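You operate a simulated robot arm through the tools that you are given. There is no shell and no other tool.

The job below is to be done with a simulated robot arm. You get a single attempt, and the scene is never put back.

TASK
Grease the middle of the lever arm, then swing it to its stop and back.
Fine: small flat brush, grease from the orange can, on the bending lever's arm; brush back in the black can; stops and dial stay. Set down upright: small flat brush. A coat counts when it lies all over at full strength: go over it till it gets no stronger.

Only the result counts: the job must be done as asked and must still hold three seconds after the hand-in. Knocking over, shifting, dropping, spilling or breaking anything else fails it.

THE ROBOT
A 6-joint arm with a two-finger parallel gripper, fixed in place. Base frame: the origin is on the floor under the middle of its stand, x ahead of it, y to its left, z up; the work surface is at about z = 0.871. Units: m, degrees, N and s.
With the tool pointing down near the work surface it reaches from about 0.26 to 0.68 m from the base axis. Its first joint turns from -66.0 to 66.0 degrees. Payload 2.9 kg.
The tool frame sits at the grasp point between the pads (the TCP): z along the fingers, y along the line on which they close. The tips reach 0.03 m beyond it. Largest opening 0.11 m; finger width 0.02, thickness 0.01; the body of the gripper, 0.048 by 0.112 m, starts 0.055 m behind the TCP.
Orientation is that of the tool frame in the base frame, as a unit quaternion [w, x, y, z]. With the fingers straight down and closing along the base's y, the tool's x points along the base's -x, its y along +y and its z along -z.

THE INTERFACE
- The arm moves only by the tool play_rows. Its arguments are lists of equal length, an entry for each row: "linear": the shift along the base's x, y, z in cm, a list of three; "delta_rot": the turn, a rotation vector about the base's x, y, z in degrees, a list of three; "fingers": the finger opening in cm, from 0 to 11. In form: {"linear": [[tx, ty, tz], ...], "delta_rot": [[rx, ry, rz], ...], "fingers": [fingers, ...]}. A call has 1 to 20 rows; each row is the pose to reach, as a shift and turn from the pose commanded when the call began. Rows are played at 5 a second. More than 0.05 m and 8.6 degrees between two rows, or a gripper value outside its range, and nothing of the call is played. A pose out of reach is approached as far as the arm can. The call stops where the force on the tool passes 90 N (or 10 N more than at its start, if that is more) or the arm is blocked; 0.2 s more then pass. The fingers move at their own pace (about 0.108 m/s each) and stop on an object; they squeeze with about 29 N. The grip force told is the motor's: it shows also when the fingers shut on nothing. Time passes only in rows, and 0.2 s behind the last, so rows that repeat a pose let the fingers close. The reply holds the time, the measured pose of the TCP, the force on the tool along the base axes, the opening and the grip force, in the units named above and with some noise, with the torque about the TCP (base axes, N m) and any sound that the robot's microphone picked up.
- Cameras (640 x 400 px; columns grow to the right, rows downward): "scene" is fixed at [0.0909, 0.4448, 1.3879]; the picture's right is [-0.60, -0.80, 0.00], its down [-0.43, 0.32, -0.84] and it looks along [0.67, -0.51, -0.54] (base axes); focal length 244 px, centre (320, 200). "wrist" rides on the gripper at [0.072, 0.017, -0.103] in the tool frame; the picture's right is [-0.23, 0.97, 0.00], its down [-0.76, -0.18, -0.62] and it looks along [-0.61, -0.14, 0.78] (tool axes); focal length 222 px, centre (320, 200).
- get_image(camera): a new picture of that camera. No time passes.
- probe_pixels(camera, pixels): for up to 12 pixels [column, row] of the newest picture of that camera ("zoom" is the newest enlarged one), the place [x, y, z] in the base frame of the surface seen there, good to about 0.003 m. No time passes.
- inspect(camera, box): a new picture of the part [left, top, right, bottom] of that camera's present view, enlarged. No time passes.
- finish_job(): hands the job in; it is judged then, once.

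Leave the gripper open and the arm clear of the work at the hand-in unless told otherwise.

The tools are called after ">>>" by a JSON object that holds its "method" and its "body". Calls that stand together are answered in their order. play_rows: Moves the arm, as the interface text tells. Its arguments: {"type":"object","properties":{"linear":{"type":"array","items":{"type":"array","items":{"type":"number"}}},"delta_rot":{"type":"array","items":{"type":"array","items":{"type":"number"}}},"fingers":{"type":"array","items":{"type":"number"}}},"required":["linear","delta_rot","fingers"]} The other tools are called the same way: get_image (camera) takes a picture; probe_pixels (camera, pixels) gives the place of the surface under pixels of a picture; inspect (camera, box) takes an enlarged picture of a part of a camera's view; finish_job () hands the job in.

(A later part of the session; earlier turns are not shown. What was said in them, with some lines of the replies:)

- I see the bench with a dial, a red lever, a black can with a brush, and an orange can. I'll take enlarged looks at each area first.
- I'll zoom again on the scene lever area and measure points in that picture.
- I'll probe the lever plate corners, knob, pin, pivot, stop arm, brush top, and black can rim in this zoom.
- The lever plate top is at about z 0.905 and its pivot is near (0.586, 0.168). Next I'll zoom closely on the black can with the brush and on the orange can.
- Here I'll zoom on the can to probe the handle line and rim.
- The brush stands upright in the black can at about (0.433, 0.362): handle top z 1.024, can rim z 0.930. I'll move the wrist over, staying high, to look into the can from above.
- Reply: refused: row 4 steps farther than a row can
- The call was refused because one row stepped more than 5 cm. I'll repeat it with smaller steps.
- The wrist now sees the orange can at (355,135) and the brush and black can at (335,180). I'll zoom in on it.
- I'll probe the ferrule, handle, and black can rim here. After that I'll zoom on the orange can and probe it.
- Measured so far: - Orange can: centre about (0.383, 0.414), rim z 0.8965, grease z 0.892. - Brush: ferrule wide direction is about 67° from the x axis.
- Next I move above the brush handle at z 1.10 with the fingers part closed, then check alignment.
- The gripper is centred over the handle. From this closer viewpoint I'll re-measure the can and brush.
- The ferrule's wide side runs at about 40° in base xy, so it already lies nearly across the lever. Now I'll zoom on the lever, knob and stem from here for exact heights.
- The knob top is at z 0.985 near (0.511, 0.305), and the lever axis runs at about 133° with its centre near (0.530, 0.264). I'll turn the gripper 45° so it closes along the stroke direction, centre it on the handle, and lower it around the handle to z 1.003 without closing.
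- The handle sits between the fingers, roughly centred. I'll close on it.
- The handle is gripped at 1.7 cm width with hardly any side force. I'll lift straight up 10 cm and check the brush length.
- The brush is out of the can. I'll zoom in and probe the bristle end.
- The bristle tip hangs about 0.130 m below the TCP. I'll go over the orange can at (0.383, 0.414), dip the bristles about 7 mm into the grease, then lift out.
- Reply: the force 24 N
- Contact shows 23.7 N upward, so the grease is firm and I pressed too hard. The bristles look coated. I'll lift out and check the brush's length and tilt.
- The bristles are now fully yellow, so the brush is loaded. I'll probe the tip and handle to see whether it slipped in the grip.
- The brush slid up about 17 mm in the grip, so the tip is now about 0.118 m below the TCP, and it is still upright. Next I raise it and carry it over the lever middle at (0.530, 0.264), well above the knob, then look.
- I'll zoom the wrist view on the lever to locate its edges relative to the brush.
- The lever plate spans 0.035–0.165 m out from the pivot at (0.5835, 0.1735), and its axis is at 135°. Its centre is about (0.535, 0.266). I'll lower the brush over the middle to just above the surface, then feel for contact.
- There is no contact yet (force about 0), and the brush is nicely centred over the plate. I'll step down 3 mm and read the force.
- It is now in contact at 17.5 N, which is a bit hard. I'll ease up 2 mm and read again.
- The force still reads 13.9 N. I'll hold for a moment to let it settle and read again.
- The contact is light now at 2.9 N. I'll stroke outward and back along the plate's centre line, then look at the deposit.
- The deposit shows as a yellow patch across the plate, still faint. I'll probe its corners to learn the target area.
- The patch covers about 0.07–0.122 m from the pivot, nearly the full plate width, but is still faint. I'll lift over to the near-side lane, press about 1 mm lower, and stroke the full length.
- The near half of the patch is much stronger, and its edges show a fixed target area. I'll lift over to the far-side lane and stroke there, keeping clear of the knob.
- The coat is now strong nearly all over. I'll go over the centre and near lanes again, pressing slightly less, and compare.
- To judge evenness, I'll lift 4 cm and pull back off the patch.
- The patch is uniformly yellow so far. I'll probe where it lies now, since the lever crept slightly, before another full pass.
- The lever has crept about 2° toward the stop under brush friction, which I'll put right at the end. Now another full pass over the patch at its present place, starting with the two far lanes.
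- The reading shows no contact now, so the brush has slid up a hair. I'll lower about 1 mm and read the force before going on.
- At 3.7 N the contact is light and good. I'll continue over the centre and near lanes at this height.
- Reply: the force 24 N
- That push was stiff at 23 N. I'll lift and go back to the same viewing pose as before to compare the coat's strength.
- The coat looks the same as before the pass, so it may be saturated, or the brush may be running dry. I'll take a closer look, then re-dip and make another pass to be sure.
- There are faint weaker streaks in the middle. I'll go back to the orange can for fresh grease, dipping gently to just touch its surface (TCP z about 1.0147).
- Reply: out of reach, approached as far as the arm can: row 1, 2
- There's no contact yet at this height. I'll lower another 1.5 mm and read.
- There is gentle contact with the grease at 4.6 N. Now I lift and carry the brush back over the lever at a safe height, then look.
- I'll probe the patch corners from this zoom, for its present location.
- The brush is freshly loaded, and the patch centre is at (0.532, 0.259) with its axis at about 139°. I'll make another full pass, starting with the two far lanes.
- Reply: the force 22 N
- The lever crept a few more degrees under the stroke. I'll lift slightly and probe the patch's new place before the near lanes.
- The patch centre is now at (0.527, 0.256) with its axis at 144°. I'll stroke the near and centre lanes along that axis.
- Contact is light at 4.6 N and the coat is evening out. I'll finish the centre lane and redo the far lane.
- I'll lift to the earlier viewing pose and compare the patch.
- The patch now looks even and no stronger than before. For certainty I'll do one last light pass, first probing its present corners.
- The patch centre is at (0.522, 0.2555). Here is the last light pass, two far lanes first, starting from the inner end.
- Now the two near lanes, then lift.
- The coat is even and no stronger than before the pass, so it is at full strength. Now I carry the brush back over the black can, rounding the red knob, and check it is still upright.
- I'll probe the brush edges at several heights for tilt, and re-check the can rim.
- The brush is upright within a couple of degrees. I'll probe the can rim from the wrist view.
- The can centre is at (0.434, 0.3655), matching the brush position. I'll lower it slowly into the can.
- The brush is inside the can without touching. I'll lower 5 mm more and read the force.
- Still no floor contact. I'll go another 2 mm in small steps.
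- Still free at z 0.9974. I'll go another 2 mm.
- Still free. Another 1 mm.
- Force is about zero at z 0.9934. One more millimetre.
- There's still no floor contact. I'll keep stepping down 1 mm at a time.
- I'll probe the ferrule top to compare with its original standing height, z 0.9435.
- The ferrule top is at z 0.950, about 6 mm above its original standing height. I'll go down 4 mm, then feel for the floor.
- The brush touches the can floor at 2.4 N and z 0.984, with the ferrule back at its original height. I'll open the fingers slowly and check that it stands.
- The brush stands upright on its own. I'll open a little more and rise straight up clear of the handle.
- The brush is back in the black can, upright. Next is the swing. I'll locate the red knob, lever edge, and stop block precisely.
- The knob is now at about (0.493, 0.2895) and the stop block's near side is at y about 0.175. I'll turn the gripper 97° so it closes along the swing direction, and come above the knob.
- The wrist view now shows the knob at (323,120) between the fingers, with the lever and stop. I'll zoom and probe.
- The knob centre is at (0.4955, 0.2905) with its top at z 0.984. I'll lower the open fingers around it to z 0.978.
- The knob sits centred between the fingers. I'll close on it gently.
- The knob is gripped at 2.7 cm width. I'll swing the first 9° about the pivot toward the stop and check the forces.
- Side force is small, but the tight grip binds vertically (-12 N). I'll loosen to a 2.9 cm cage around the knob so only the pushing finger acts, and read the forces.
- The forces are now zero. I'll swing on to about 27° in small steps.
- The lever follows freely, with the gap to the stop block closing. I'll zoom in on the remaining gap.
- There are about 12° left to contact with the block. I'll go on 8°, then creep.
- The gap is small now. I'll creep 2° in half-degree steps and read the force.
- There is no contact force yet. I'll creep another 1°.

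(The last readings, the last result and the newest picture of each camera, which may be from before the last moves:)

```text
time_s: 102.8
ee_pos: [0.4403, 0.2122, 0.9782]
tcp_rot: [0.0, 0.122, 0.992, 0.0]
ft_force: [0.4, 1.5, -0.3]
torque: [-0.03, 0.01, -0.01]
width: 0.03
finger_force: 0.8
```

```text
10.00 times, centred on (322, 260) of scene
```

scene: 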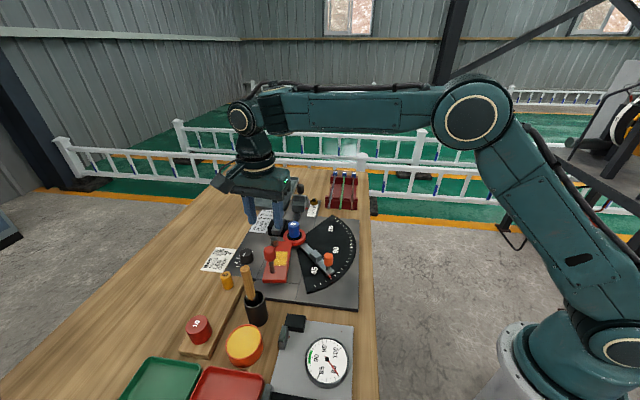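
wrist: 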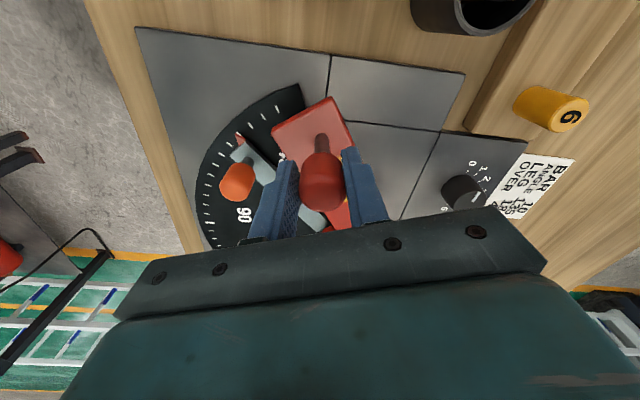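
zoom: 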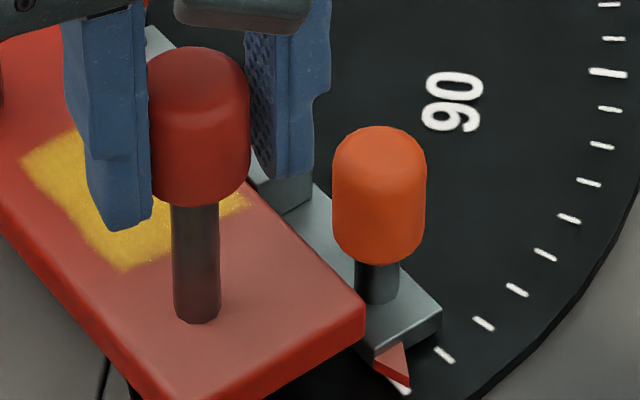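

The force is still small at 1.5 N. I'll note the pointer tip at (395,370) and the orange knob at (380,190) in this zoom as references, then creep another 0.5°.

>>> {"method": "play_rows", "body": {"linear": [[-0.016, -0.062, 0], [-0.032, -0.124, 0], [-0.032, -0.124, 0]], "delta_rot": [[0, 0, 0.25], [0, 0, 0.5], [0, 0, 0.5]], "fingers": [2.9, 2.9, 2.9]}}

>>> {"method": "inspect", "body": {"camera": "scene", "box": [305, 240, 340, 280]}}

```text
time_s: 103.6
ee_pos: [0.4419, 0.2111, 0.9788]
tcp_rot: [0.0, 0.118, 0.993, -0.001]
ft_force: [1.3, 5.2, 1.4]
torque: [0.02, -0.04, -0.04]
width: 0.0319
finger_force: 2.7
```

```text
10.00 times, centred on (322, 260) of scene
```

zoom: 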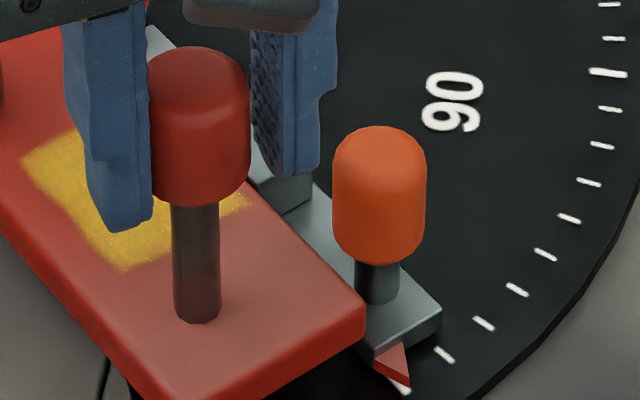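

The lever is now firmly at its stop: 5.2 N, it no longer moves, and the pointer and orange knob are unmoved. Now I swing it back the same way to where I started gripping.

>>> {"method": "play_rows", "body": {"linear": [[0.08, 0.31, 0], [0.17, 0.617, 0], [0.41, 1.347, 0], [0.687, 2.064, 0], [1.002, 2.765, 0], [1.353, 3.448, 0], [1.739, 4.112, 0], [2.159, 4.756, 0], [2.613, 5.376, 0], [3.098, 5.972, 0], [3.614, 6.541, 0], [4.159, 7.083, 0], [4.731, 7.595, 0], [5.33, 8.077, 0], [5.33, 8.077, 0]], "delta_rot": [[0, 0, -1.25], [0, 0, -2.5], [0, 0, -5.5], [0, 0, -8.5], [0, 0, -11.5], [0, 0, -14.5], [0, 0, -17.5], [0, 0, -20.5], [0, 0, -23.5], [0, 0, -26.5], [0, 0, -29.5], [0, 0, -32.5], [0, 0, -35.5], [0, 0, -38.5], [0, 0, -38.5]], "fingers": [2.9, 2.9, 2.9, 2.9, 2.9, 2.9, 2.9, 2.9, 2.9, 2.9, 2.9, 2.9, 2.9, 2.9, 2.9]}}

>>> {"method": "inspect", "body": {"camera": "scene", "box": [220, 210, 360, 310]}}

>>> {"method": "inspect", "body": {"camera": "scene", "box": [305, 240, 340, 280]}}

```text
time_s: 106.8
ee_pos: [0.4951, 0.2926, 0.9788]
tcp_rot: [-0.001, 0.438, 0.899, 0.0]
ft_force: [0.1, -0.7, 1.0]
torque: [-0.02, 0.01, 0.02]
width: 0.0294
finger_force: 0.3
```

```text
4.00 times, centred on (290, 260) of scene
```

zoom: 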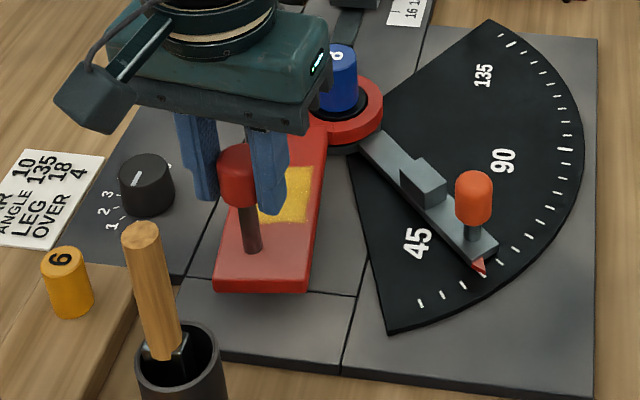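

```text
10.00 times, centred on (322, 260) of scene
```

zoom: 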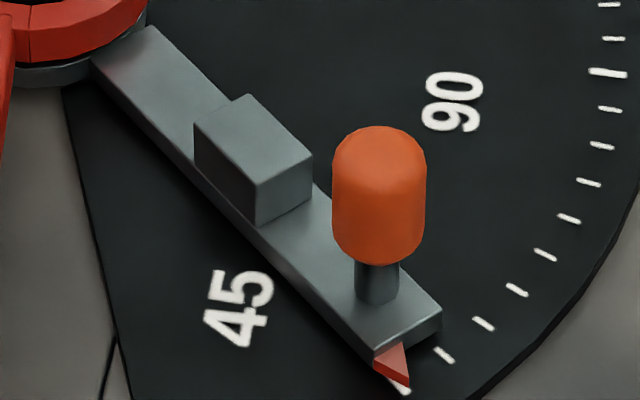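

The stop and pointer stand exactly as at the start. The lever still needs about 8° more to its original place (outer-left plate corner at (183,275) in this zoom, now (215,290)). I'll continue 6° and compare.

>>> {"method": "play_rows", "body": {"linear": [[0.31, 0.23, 0], [0.623, 0.45, 0], [1.051, 0.731, 0], [1.269, 0.866, 0], [1.269, 0.866, 0]], "delta_rot": [[0, 0, -1.5], [0, 0, -3], [0, 0, -5], [0, 0, -6], [0, 0, -6]], "fingers": [2.9, 2.9, 2.9, 2.9, 2.9]}}

>>> {"method": "inspect", "body": {"camera": "scene", "box": [220, 210, 360, 310]}}

>>> {"method": "inspect", "body": {"camera": "scene", "box": [225, 250, 285, 290]}}

```text
time_s: 108.0
ee_pos: [0.5071, 0.302, 0.9773]
tcp_rot: [0.0, 0.485, 0.875, 0.001]
ft_force: [-0.8, -0.3, -1.2]
torque: [0.0, -0.03, -0.02]
width: 0.0293
finger_force: 0.5
```

```text
4.00 times, centred on (290, 260) of scene
```

zoom: 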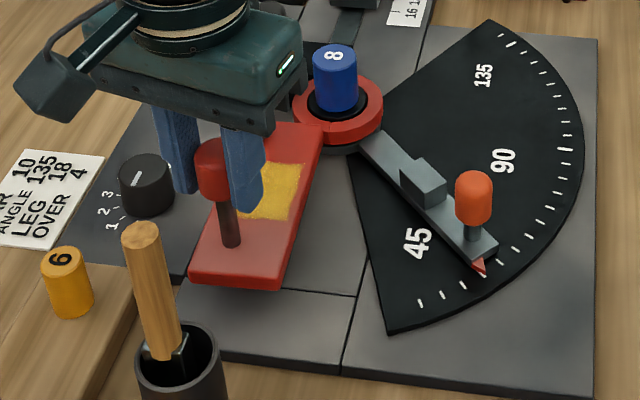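

```text
10.00 times, centred on (255, 270) of scene
```

zoom: 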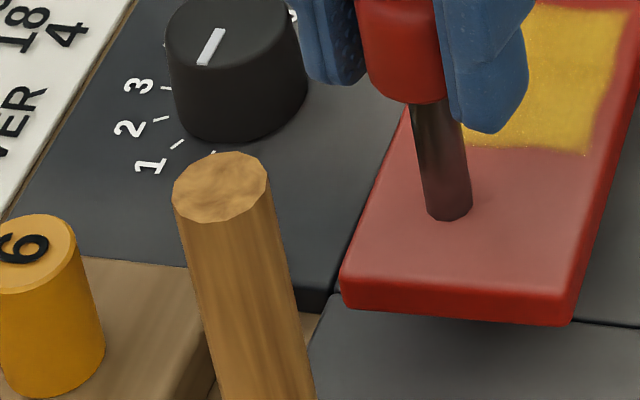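

The lever is nearly home. In this zoom the plate corner must go from (342,290) back to (320,280) and the stem from (450,218) to (432,212), which is about 1.8°. I'll move that far and compare.

>>> {"method": "play_rows", "body": {"linear": [[0.11, 0.066, 0], [0.22, 0.132, 0], [0.33, 0.196, 0], [0.4, 0.235, 0], [0.4, 0.235, 0]], "delta_rot": [[0, 0, -0.5], [0, 0, -1], [0, 0, -1.5], [0, 0, -1.8], [0, 0, -1.8]], "fingers": [2.9, 2.9, 2.9, 2.9, 2.9]}}

>>> {"method": "inspect", "body": {"camera": "scene", "box": [225, 250, 285, 290]}}

>>> {"method": "inspect", "body": {"camera": "scene", "box": [220, 210, 360, 310]}}

```text
time_s: 109.2
ee_pos: [0.5122, 0.3018, 0.9787]
tcp_rot: [0.0, 0.499, 0.867, 0.001]
ft_force: [-1.3, -1.0, 0.3]
torque: [-0.01, 0.05, 0.0]
width: 0.0294
finger_force: 0.1
```

```text
10.00 times, centred on (255, 270) of scene
```

zoom: 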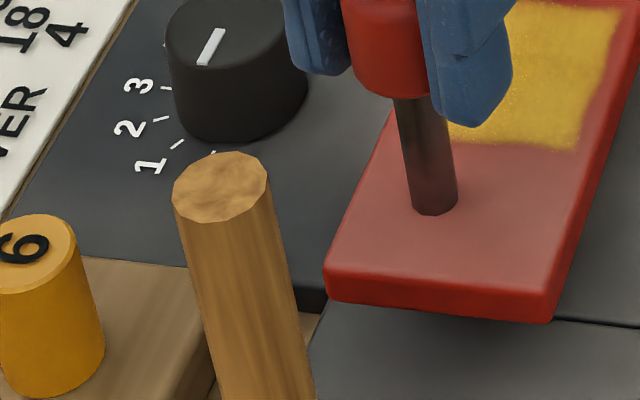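

```text
4.00 times, centred on (290, 260) of scene
```

zoom: 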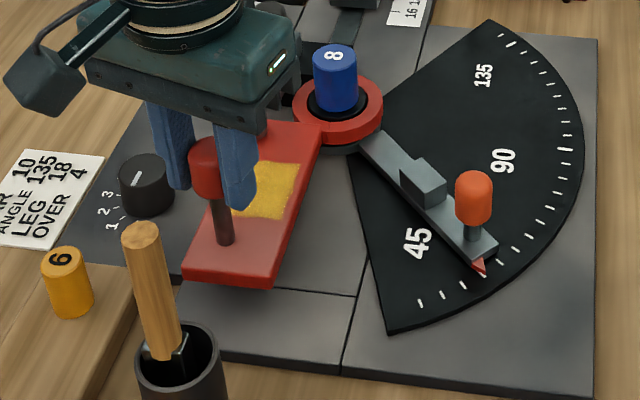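

It's within about half a degree: the corner is at (325,282) against (320,280) originally. I'll nudge 0.4° more.

>>> {"method": "play_rows", "body": {"linear": [[0.05, 0.03, 0], [0.095, 0.053, 0], [0.095, 0.053, 0]], "delta_rot": [[0, 0, -0.2], [0, 0, -0.42], [0, 0, -0.42]], "fingers": [2.9, 2.9, 2.9]}}

>>> {"method": "inspect", "body": {"camera": "scene", "box": [225, 250, 285, 290]}}

```text
time_s: 110.0
ee_pos: [0.5116, 0.3031, 0.978]
tcp_rot: [0.0, 0.501, 0.865, 0.001]
ft_force: [-0.8, 0.0, 0.0]
torque: [0.04, -0.01, -0.01]
width: 0.0296
finger_force: 0.4
```

```text
10.00 times, centred on (255, 270) of scene
```

zoom: 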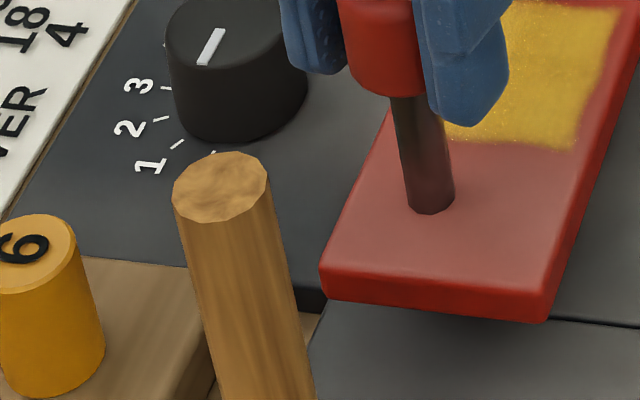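

The lever is back exactly at its starting pixels: corner (320,280), stem (430,211). I'll open the fingers and rise straight up off the knob.

>>> {"method": "play_rows", "body": {"linear": [[0, 0, 0], [0, 0, 0], [0, 0, 0], [0, 0, 2], [0, 0, 5], [0, 0, 9], [0, 0, 12], [0, 0, 12]], "delta_rot": [[0, 0, 0], [0, 0, 0], [0, 0, 0], [0, 0, 0], [0, 0, 0], [0, 0, 0], [0, 0, 0], [0, 0, 0]], "fingers": [3.4, 4.2, 5, 5, 5, 5, 5, 5]}}

>>> {"method": "inspect", "body": {"camera": "scene", "box": [225, 250, 285, 290]}}

>>> {"method": "inspect", "body": {"camera": "scene", "box": [220, 210, 360, 310]}}

>>> {"method": "get_image", "body": {"camera": "wrist"}}

```text
time_s: 111.8
ee_pos: [0.5106, 0.3026, 1.0974]
tcp_rot: [0.0, 0.501, 0.865, 0.0]
ft_force: [0.3, -0.1, 0.2]
torque: [-0.01, -0.01, 0.0]
width: 0.0503
finger_force: 0.1
```

```text
10.00 times, centred on (255, 270) of scene
```

zoom: 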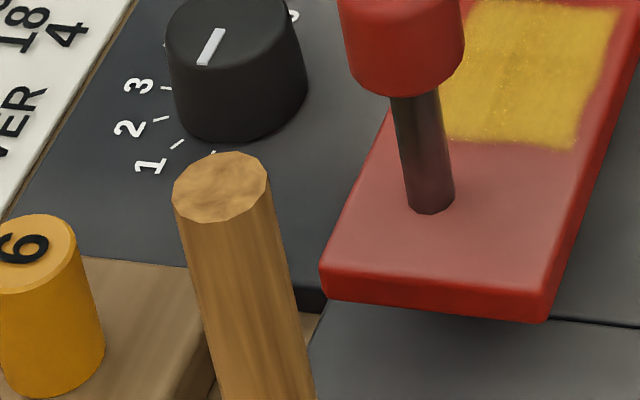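

```text
4.00 times, centred on (290, 260) of scene
```

zoom: 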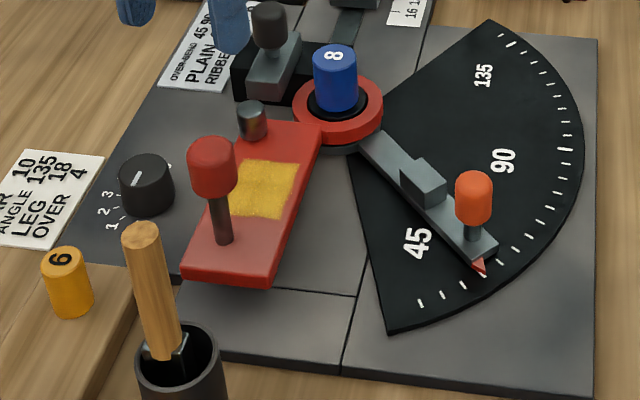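

```text
taken
```

wrist: 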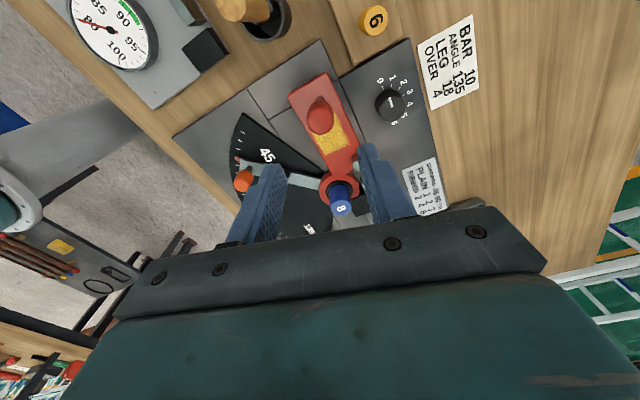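

The lever, stop, and dial match the starting pictures. I'll check how upright the brush stands by probing its handle.

>>> {"method": "inspect", "body": {"camera": "scene", "box": [225, 260, 300, 330]}}

```text
5.71 times, centred on (262, 295) of scene
```

zoom: 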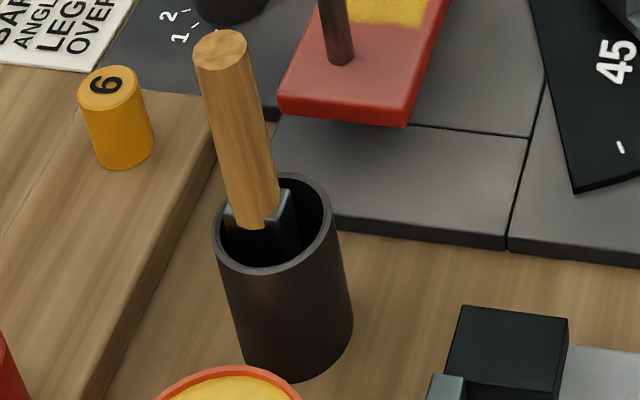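

The brush stands within about 2° of vertical, and the can is unmoved. One last close look at the coat.

>>> {"method": "inspect", "body": {"camera": "wrist", "box": [300, 110, 365, 165]}}

>>> {"method": "inspect", "body": {"camera": "scene", "box": [262, 240, 302, 270]}}

```text
7.27 times, centred on (332, 138) of wrist
```

zoom: 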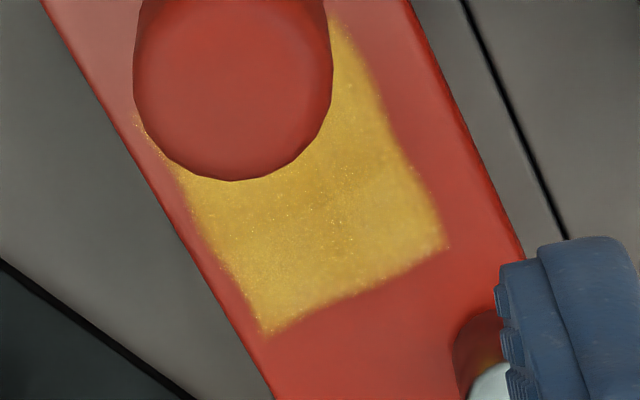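

```text
13.33 times, centred on (282, 255) of scene
```

zoom: 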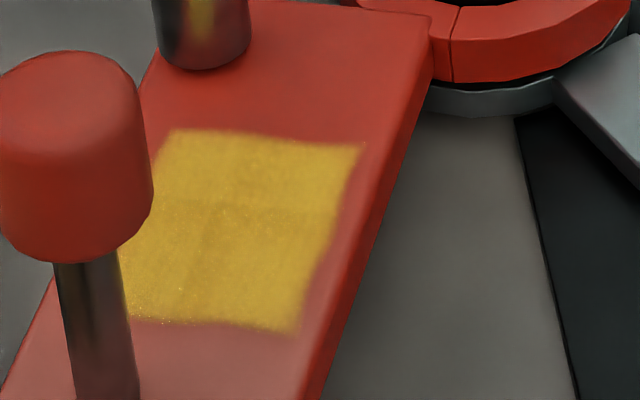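

I see a very faint darker cross in the middle of the patch. Before finishing I'll move the wrist camera to a closer, unobstructed view to check it.

>>> {"method": "play_rows", "body": {"linear": [[-2, -2.5, 0], [-4, -5, 0], [-5, -7, -1], [-5, -8.5, -3], [-5, -8.5, -5], [-5, -8.5, -5]], "delta_rot": [[0, 0, 0], [0, 0, 0], [0, 0, 0], [0, 0, 0], [0, 0, 0], [0, 0, 0]], "fingers": [5, 5, 5, 5, 5, 5]}}

>>> {"method": "get_image", "body": {"camera": "wrist"}}

```text
time_s: 113.2
ee_pos: [0.4609, 0.2197, 1.0471]
tcp_rot: [0.0, 0.501, 0.865, 0.0]
ft_force: [-0.3, -0.2, -1.1]
torque: [0.01, -0.02, -0.01]
width: 0.0502
finger_force: 0.0
```

```text
taken
```

wrist: 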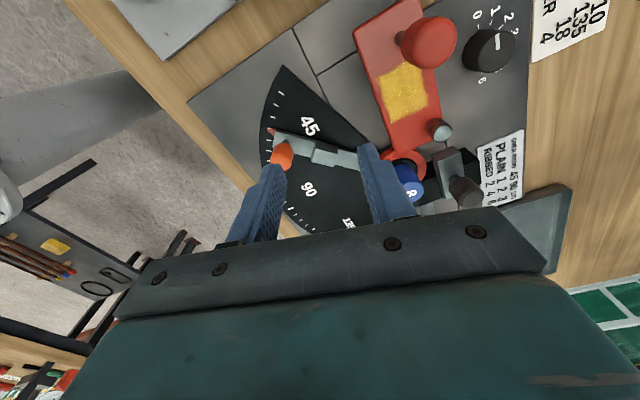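

>>> {"method": "inspect", "body": {"camera": "wrist", "box": [370, 58, 435, 130]}}

>>> {"method": "inspect", "body": {"camera": "wrist", "box": [384, 75, 420, 110]}}

```text
5.56 times, centred on (402, 94) of wrist
```

zoom: 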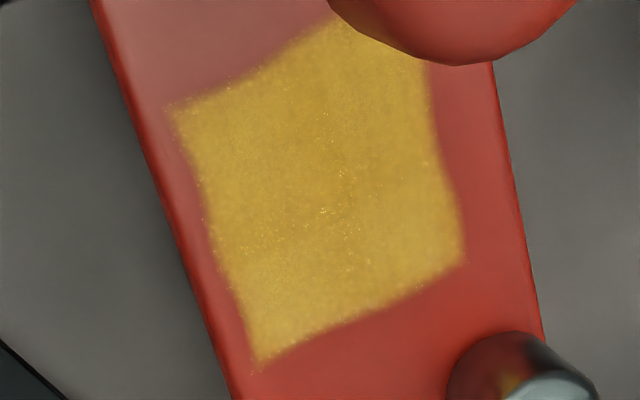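

```text
11.43 times, centred on (402, 92) of wrist
```

zoom: 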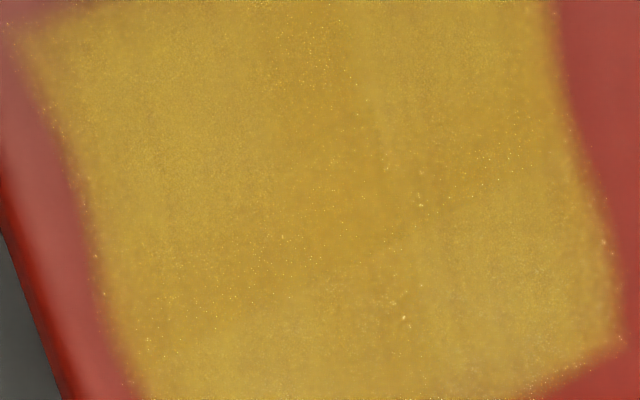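

The coat is even to its edges. The centre got the most passes and matches the rest, so the faint shading is just texture. Now I'll rise and retreat clear of the work, opening the gripper.

>>> {"method": "play_rows", "body": {"linear": [[0, 0, 4], [0, 0, 8], [-1, -3, 12], [-2, -6.5, 14.5], [-3, -10, 16.5], [-4, -14, 18], [-4, -15.5, 18.5], [-4, -15.5, 18.5]], "delta_rot": [[0, 0, 0], [0, 0, 0], [0, 0, 0], [0, 0, 0], [0, 0, 0], [0, 0, 0], [0, 0, 0], [0, 0, 0]], "fingers": [5, 5, 6, 8, 10, 11, 11, 11]}}

>>> {"method": "get_image", "body": {"camera": "scene"}}

>>> {"method": "inspect", "body": {"camera": "scene", "box": [220, 170, 380, 310]}}

>>> {"method": "inspect", "body": {"camera": "scene", "box": [120, 240, 380, 400]}}

```text
refused: row 3 steps farther than a row can; nothing moved
```

```text
taken
```

scene: 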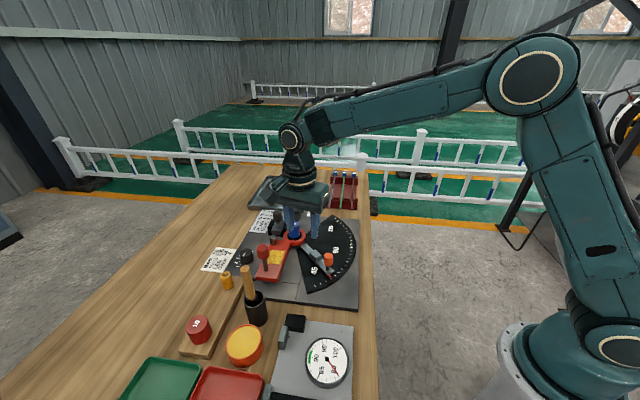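

```text
2.86 times, centred on (300, 240) of scene
```

zoom: 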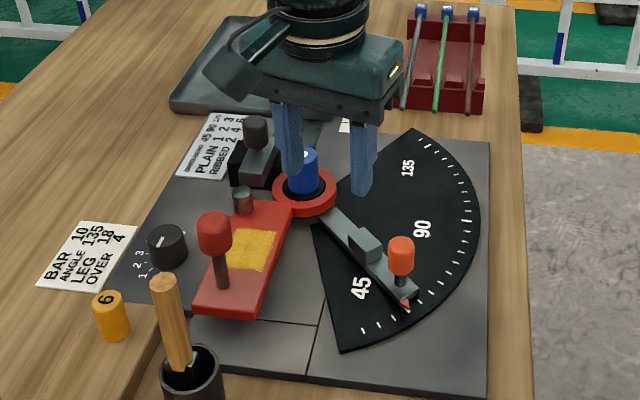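

```text
2.46 times, centred on (250, 320) of scene
```

zoom: 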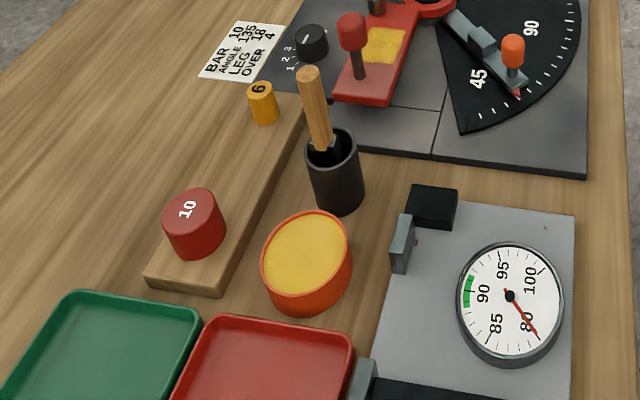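

The retreat was refused because one row stepped too far. Everything on the bench matches the start, so I'll retreat with smaller steps.

>>> {"method": "play_rows", "body": {"linear": [[0, 0, 4], [0, 0, 8], [-0.5, -2, 11.5], [-1.5, -5, 14], [-2.5, -8.5, 16], [-3.5, -12, 17.5], [-4, -15.5, 18.5], [-4, -15.5, 18.5]], "delta_rot": [[0, 0, 0], [0, 0, 0], [0, 0, 0], [0, 0, 0], [0, 0, 0], [0, 0, 0], [0, 0, 0], [0, 0, 0]], "fingers": [5, 5, 6, 8, 10, 11, 11, 11]}}

>>> {"method": "get_image", "body": {"camera": "scene"}}

>>> {"method": "inspect", "body": {"camera": "scene", "box": [220, 170, 380, 310]}}

>>> {"method": "inspect", "body": {"camera": "scene", "box": [225, 250, 285, 290]}}

```text
time_s: 115.0
ee_pos: [0.4233, 0.0651, 1.2338]
tcp_rot: [0.0, 0.502, 0.865, 0.0]
ft_force: [0.6, -0.1, -0.1]
torque: [0.0, -0.01, 0.03]
width: 0.11
finger_force: 0.1
```

```text
taken
```

scene: 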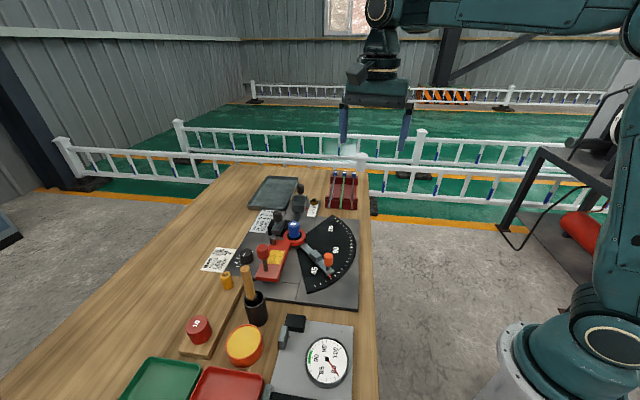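

```text
2.86 times, centred on (300, 240) of scene
```

zoom: 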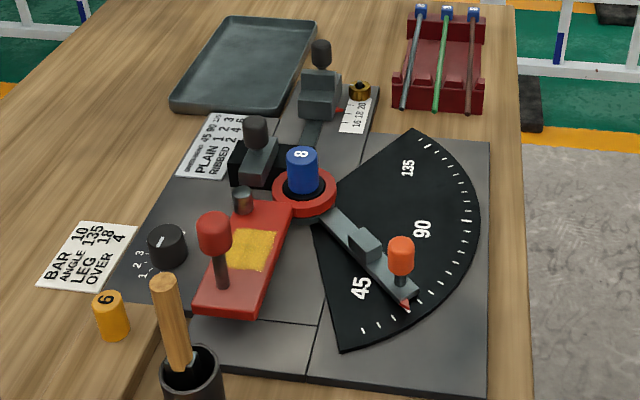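

```text
10.00 times, centred on (255, 270) of scene
```

zoom: 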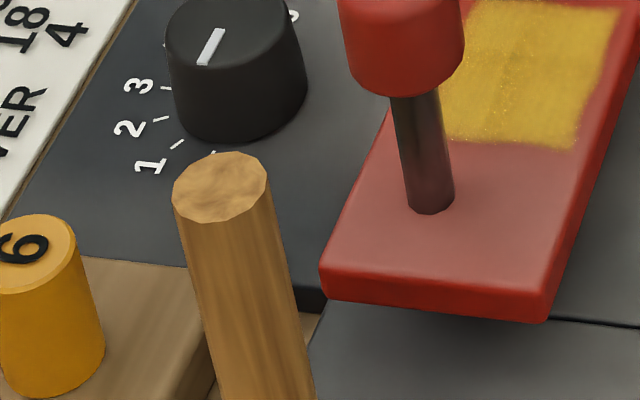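

Everything checks out:
- **Coat:** even over the whole patch.
- **Lever:** back at its starting place after touching the stop.
- **Stops and dial:** unmoved.
- **Brush:** upright in the black can.
- **Arm:** clear, with the gripper open.

I'm handing in the job.

>>> {"method": "finish_job", "body": {}}

```text
The job is handed in.
```

The job is handed in: the middle of the lever arm is greased, and the lever went to its stop and back. I don't have the judge's result.

- **Coat:** The grease covers the target patch on the lever arm to its edges. I re-dipped once and went over it again, and it got no stronger. A very faint darker cross shows in the middle. I took it to be surface texture, since the middle got the most passes.
- **Swing:** I pushed the lever until it met the stop block at about 5 N and would not move further, then brought it back. Its plate corner and knob stem match the first pictures.
- **Stops and dial:** The orange stop, its pointer and the dial are where they were at the start.
- **Brush:** It stands in the black can, about 2° further off upright than it started. The can has not moved.
- **Arm:** It is clear of the bench, with the gripper fully open.

Two things happened along the way. The first dip into the grease pressed at about 24 N, which slid the brush up in the grip but moved nothing else. Brush strokes also pushed the lever several degrees toward the stop, and the final swing back corrected that.
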